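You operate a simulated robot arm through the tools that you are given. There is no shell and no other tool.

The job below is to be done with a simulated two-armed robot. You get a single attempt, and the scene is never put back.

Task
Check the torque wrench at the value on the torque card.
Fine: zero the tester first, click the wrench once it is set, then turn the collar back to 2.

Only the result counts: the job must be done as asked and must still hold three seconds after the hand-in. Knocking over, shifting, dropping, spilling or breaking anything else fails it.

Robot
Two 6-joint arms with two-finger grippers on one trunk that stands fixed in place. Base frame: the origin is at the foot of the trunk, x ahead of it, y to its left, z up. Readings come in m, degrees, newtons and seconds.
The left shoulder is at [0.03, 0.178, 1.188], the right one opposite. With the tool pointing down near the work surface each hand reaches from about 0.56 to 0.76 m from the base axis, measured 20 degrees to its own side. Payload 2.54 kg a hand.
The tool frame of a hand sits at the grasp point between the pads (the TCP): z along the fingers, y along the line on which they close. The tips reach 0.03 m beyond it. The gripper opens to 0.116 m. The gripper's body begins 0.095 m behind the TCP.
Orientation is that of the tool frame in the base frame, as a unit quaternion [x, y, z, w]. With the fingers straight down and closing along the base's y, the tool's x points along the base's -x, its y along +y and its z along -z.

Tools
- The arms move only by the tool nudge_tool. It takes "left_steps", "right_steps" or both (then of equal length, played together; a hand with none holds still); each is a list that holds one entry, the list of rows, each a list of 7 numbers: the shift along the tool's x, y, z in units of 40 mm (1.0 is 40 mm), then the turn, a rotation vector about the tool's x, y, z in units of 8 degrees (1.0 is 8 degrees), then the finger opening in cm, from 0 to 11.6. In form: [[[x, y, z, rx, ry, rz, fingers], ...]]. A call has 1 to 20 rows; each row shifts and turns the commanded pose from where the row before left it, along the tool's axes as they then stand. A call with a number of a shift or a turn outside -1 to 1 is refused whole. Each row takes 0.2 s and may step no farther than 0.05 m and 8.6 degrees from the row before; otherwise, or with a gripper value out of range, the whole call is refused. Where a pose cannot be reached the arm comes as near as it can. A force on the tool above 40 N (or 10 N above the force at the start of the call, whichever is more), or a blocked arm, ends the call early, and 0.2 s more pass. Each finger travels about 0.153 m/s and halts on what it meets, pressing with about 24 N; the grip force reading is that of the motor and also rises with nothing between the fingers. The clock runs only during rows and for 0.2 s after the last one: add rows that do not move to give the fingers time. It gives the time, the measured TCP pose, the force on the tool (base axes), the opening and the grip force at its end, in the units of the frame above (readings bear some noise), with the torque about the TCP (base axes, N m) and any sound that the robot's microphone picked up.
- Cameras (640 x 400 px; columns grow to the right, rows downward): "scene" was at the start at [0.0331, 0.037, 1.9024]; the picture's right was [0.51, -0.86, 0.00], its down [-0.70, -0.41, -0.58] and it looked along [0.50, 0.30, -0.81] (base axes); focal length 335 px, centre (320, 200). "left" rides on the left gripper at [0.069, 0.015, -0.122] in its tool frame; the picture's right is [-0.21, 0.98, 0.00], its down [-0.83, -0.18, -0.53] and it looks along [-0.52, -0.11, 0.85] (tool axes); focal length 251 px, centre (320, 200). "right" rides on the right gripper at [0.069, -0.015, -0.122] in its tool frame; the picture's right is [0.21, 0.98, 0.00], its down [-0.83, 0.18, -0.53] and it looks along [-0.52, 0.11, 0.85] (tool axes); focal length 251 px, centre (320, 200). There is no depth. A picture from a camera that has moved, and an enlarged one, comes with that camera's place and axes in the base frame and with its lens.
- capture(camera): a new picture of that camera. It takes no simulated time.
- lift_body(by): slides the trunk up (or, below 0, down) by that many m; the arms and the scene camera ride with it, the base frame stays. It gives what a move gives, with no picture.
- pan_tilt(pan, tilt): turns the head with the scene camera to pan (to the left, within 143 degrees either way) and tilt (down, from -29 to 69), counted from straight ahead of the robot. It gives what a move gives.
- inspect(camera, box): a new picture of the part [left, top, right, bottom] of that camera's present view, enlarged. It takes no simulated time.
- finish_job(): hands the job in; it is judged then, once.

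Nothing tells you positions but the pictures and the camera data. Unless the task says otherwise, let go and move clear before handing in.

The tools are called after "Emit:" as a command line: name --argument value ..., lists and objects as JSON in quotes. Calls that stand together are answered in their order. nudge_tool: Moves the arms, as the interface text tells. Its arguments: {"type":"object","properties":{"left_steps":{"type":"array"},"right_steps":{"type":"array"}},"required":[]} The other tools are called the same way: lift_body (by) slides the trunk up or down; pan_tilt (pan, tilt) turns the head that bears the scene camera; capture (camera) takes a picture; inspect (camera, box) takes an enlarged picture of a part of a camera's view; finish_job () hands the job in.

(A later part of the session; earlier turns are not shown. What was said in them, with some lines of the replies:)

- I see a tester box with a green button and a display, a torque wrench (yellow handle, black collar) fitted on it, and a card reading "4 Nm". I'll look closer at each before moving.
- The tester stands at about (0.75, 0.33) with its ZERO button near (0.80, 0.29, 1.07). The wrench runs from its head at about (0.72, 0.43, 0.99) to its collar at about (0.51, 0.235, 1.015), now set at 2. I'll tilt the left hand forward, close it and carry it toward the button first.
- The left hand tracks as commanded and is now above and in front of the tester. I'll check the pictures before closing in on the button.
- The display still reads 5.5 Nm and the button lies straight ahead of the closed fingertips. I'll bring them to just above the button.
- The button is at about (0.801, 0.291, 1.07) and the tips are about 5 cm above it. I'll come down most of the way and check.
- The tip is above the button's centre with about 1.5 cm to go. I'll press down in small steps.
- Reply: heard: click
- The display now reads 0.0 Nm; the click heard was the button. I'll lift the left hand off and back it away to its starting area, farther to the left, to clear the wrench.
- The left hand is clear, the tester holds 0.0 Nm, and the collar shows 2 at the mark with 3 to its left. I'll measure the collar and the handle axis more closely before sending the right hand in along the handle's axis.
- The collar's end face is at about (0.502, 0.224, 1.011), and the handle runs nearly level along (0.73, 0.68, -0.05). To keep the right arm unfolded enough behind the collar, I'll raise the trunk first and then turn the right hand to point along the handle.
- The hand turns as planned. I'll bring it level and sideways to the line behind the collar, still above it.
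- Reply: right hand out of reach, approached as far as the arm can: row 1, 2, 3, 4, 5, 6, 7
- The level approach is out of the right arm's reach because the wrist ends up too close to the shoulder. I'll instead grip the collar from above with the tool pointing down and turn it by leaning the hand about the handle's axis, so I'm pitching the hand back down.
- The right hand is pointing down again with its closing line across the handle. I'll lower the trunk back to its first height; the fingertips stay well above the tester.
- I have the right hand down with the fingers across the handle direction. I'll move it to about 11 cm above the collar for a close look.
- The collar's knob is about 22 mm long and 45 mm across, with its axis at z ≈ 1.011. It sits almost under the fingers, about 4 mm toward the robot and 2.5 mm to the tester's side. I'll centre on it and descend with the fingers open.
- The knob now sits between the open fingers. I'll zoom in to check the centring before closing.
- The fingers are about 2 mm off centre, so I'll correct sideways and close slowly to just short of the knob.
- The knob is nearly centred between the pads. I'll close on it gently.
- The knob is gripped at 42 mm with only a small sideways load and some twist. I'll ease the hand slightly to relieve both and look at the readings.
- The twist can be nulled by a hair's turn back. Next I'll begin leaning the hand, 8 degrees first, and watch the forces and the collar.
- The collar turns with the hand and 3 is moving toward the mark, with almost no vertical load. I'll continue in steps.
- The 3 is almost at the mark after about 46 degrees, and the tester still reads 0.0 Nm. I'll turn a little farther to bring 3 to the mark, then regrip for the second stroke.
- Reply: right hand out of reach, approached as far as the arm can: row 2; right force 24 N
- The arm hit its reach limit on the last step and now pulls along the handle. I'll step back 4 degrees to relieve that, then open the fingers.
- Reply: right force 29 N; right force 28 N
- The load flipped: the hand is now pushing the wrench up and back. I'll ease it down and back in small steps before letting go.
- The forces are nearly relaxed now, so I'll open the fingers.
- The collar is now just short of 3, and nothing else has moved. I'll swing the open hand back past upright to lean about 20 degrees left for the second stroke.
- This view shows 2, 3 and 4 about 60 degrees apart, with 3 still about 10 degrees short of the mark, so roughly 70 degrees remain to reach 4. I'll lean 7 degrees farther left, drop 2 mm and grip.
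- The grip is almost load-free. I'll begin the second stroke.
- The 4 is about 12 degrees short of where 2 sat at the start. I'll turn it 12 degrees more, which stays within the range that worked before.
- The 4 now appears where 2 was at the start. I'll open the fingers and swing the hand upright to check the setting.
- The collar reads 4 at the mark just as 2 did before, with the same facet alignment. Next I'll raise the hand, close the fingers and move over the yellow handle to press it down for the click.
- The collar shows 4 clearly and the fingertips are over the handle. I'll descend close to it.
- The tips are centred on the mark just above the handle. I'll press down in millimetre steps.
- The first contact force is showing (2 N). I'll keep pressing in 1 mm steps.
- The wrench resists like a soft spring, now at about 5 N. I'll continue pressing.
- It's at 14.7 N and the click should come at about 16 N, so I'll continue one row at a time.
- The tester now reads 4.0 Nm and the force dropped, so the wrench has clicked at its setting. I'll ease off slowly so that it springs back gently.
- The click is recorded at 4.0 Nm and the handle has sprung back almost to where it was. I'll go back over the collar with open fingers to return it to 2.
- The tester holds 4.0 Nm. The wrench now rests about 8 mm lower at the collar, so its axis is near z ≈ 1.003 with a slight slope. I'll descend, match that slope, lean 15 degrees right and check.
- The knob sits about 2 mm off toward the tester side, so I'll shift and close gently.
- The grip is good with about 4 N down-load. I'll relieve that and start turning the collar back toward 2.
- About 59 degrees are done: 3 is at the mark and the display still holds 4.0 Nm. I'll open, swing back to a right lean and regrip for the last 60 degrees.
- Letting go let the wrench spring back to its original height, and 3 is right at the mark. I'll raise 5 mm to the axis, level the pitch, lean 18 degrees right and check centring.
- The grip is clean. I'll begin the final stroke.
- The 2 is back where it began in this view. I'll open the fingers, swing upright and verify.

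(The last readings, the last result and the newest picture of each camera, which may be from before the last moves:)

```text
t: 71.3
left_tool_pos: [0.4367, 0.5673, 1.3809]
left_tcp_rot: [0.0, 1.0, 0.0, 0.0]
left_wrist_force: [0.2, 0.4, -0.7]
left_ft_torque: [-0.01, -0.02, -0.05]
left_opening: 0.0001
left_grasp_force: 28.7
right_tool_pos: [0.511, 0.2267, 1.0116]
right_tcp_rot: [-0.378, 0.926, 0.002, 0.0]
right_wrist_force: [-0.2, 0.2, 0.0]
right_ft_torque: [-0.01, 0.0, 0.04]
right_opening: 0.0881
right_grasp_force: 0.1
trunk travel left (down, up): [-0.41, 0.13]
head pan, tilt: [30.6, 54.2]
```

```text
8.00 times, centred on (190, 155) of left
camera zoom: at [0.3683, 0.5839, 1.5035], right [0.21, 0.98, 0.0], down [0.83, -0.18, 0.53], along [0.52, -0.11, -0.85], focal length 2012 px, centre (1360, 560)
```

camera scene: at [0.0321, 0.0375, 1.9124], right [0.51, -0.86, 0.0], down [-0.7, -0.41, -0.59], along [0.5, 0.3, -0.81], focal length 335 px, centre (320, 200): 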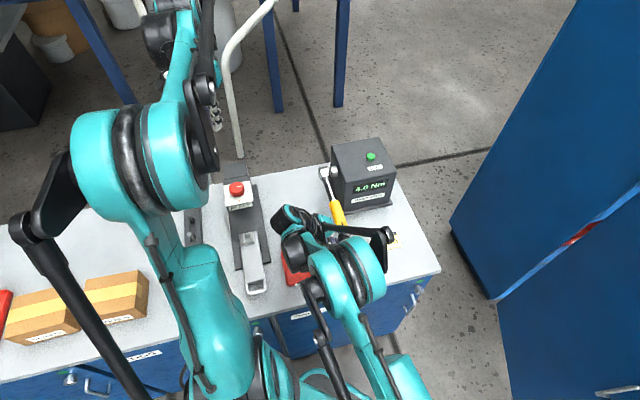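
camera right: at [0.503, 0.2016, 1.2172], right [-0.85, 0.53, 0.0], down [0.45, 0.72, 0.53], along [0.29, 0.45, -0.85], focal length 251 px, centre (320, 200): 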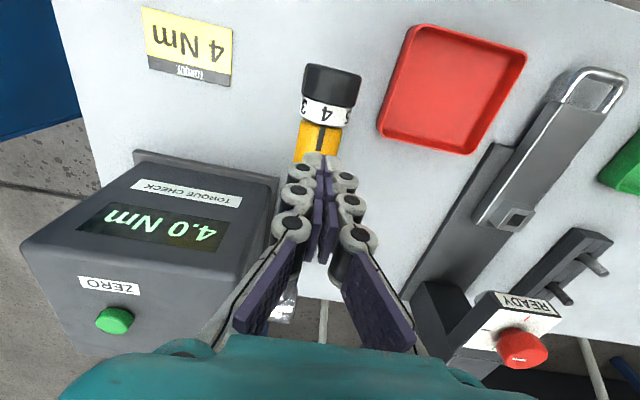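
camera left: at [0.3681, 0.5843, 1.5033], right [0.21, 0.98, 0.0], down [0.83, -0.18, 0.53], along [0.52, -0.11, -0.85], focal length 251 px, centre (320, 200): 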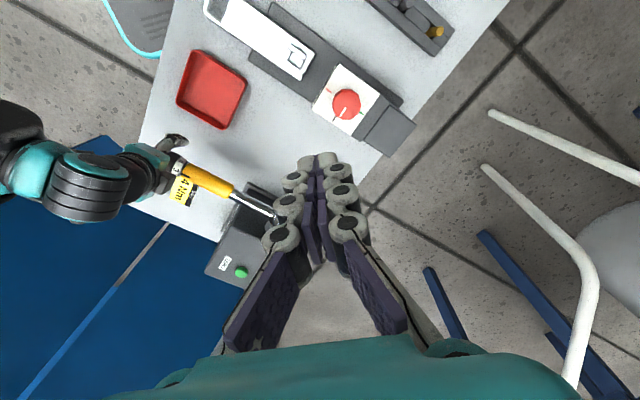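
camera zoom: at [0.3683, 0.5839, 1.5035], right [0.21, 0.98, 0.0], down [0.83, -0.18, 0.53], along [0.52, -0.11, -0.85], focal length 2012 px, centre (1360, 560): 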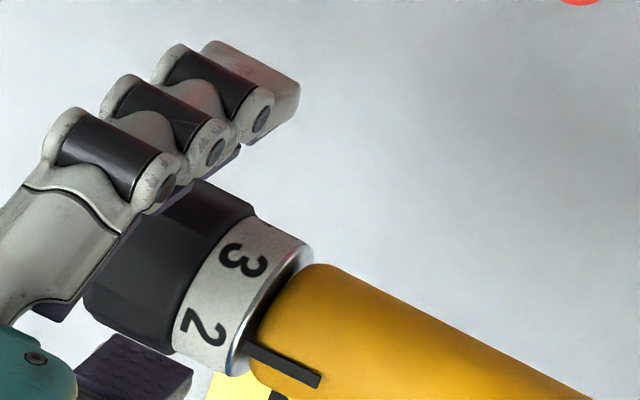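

The 2 is back at the mark just as at the start. I'll lift the right hand straight up and move it clear.

Emit:
nudge_tool --right_steps '[[[0, 0, -0.6, 0, 0, 0, 8.8], [0, 0, -0.9, 0, 0, 0, 8.8], [0, 0, -0.9, 0, 0, 0, 8.8], [0, 0, -0.9, 0, 0, 0, 8.8], [0, 0, -0.9, 0, 0, 0, 8.8], [0, -0.8, -0.5, 0, 0, 0, 8.8], [0, -0.9, 0, 0, 0, 0, 8.8], [0, -0.9, 0, 0, 0, 0, 8.8], [0, -0.9, 0, 0, 0, 0, 8.8], [0, -0.9, 0, 0, 0, 0, 8.8], [0, 0, 0, 0, 0, 0, 8.8]]]'

Emit:
capture --camera "scene"

Emit:
inspect --camera "scene" --box '[300, 130, 420, 260]'

Emit:
inspect --camera "left" --box '[130, 120, 290, 220]'

```text
t: 73.7
left_tool_pos: [0.4358, 0.5697, 1.3806]
left_tcp_rot: [-0.001, 1.0, 0.0, 0.0]
left_wrist_force: [0.3, 0.8, 0.1]
left_ft_torque: [0.0, -0.03, 0.02]
left_opening: 0.0
left_grasp_force: 28.9
right_tool_pos: [0.6362, 0.1014, 1.1973]
right_tcp_rot: [-0.379, 0.925, 0.002, 0.001]
right_wrist_force: [0.0, 0.1, 0.4]
right_ft_torque: [-0.01, -0.02, -0.01]
right_opening: 0.0882
right_grasp_force: 0.0
trunk travel left (down, up): [-0.41, 0.13]
head pan, tilt: [30.6, 54.2]
```

```text
taken
camera scene: at [0.0322, 0.0379, 1.9124], right [0.51, -0.86, 0.0], down [-0.7, -0.41, -0.59], along [0.5, 0.3, -0.81], focal length 335 px, centre (320, 200)
```

scene: 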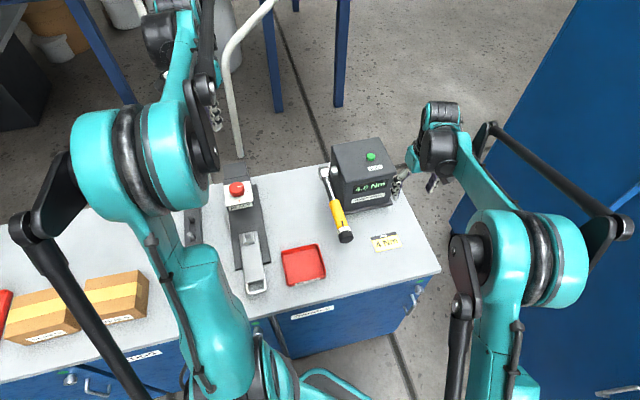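

```text
3.08 times, centred on (360, 195) of scene
camera zoom: at [0.0322, 0.0379, 1.9124], right [0.51, -0.86, 0.0], down [-0.7, -0.41, -0.59], along [0.5, 0.3, -0.81], focal length 1031 px, centre (197, 215)
```

zoom: 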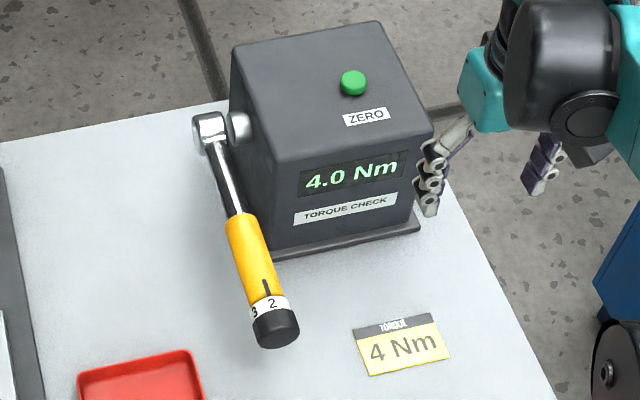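

```text
4.00 times, centred on (210, 170) of left
camera zoom: at [0.3676, 0.5844, 1.5035], right [0.21, 0.98, 0.0], down [0.83, -0.18, 0.53], along [0.52, -0.11, -0.85], focal length 1006 px, centre (760, 320)
```

zoom: 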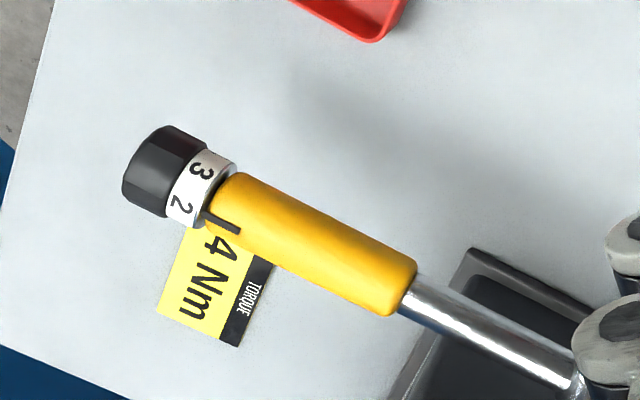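

The tester was zeroed and holds the 4.0 Nm click, the collar reads 2 again, nothing else has moved, and both hands are clear. I'm handing the job in.

Emit:
finish_job

```text
The job is handed in.
```

The torque wrench was checked at 4 Nm, the value on the torque card, and the job is handed in.

- **Zeroing:** I pressed the tester's ZERO button, and the display went from 5.5 Nm to 0.0 Nm.
- **Setting:** I turned the collar from 2 to 4 and confirmed in close-up that the 4 lined up with the mark.
- **Click:** I pressed the handle down once until the wrench let go. The microphone reported no click sound. I took it as clicked because the force dropped from about 16 N to 12 N and the tester jumped from 0.0 to 4.0 Nm, which it still showed after I released the handle.
- **Resetting:** I turned the collar back to 2, and in close-up it lined up with the mark as it did at the start.

During the first turn of the collar, the right arm reached its limit and briefly pulled on the wrench with up to about 28 N. I eased it off and let go; the tester stayed at 0.0 Nm and nothing clicked. In the final pictures the wrench, tester and card are where they started, and both hands are clear.
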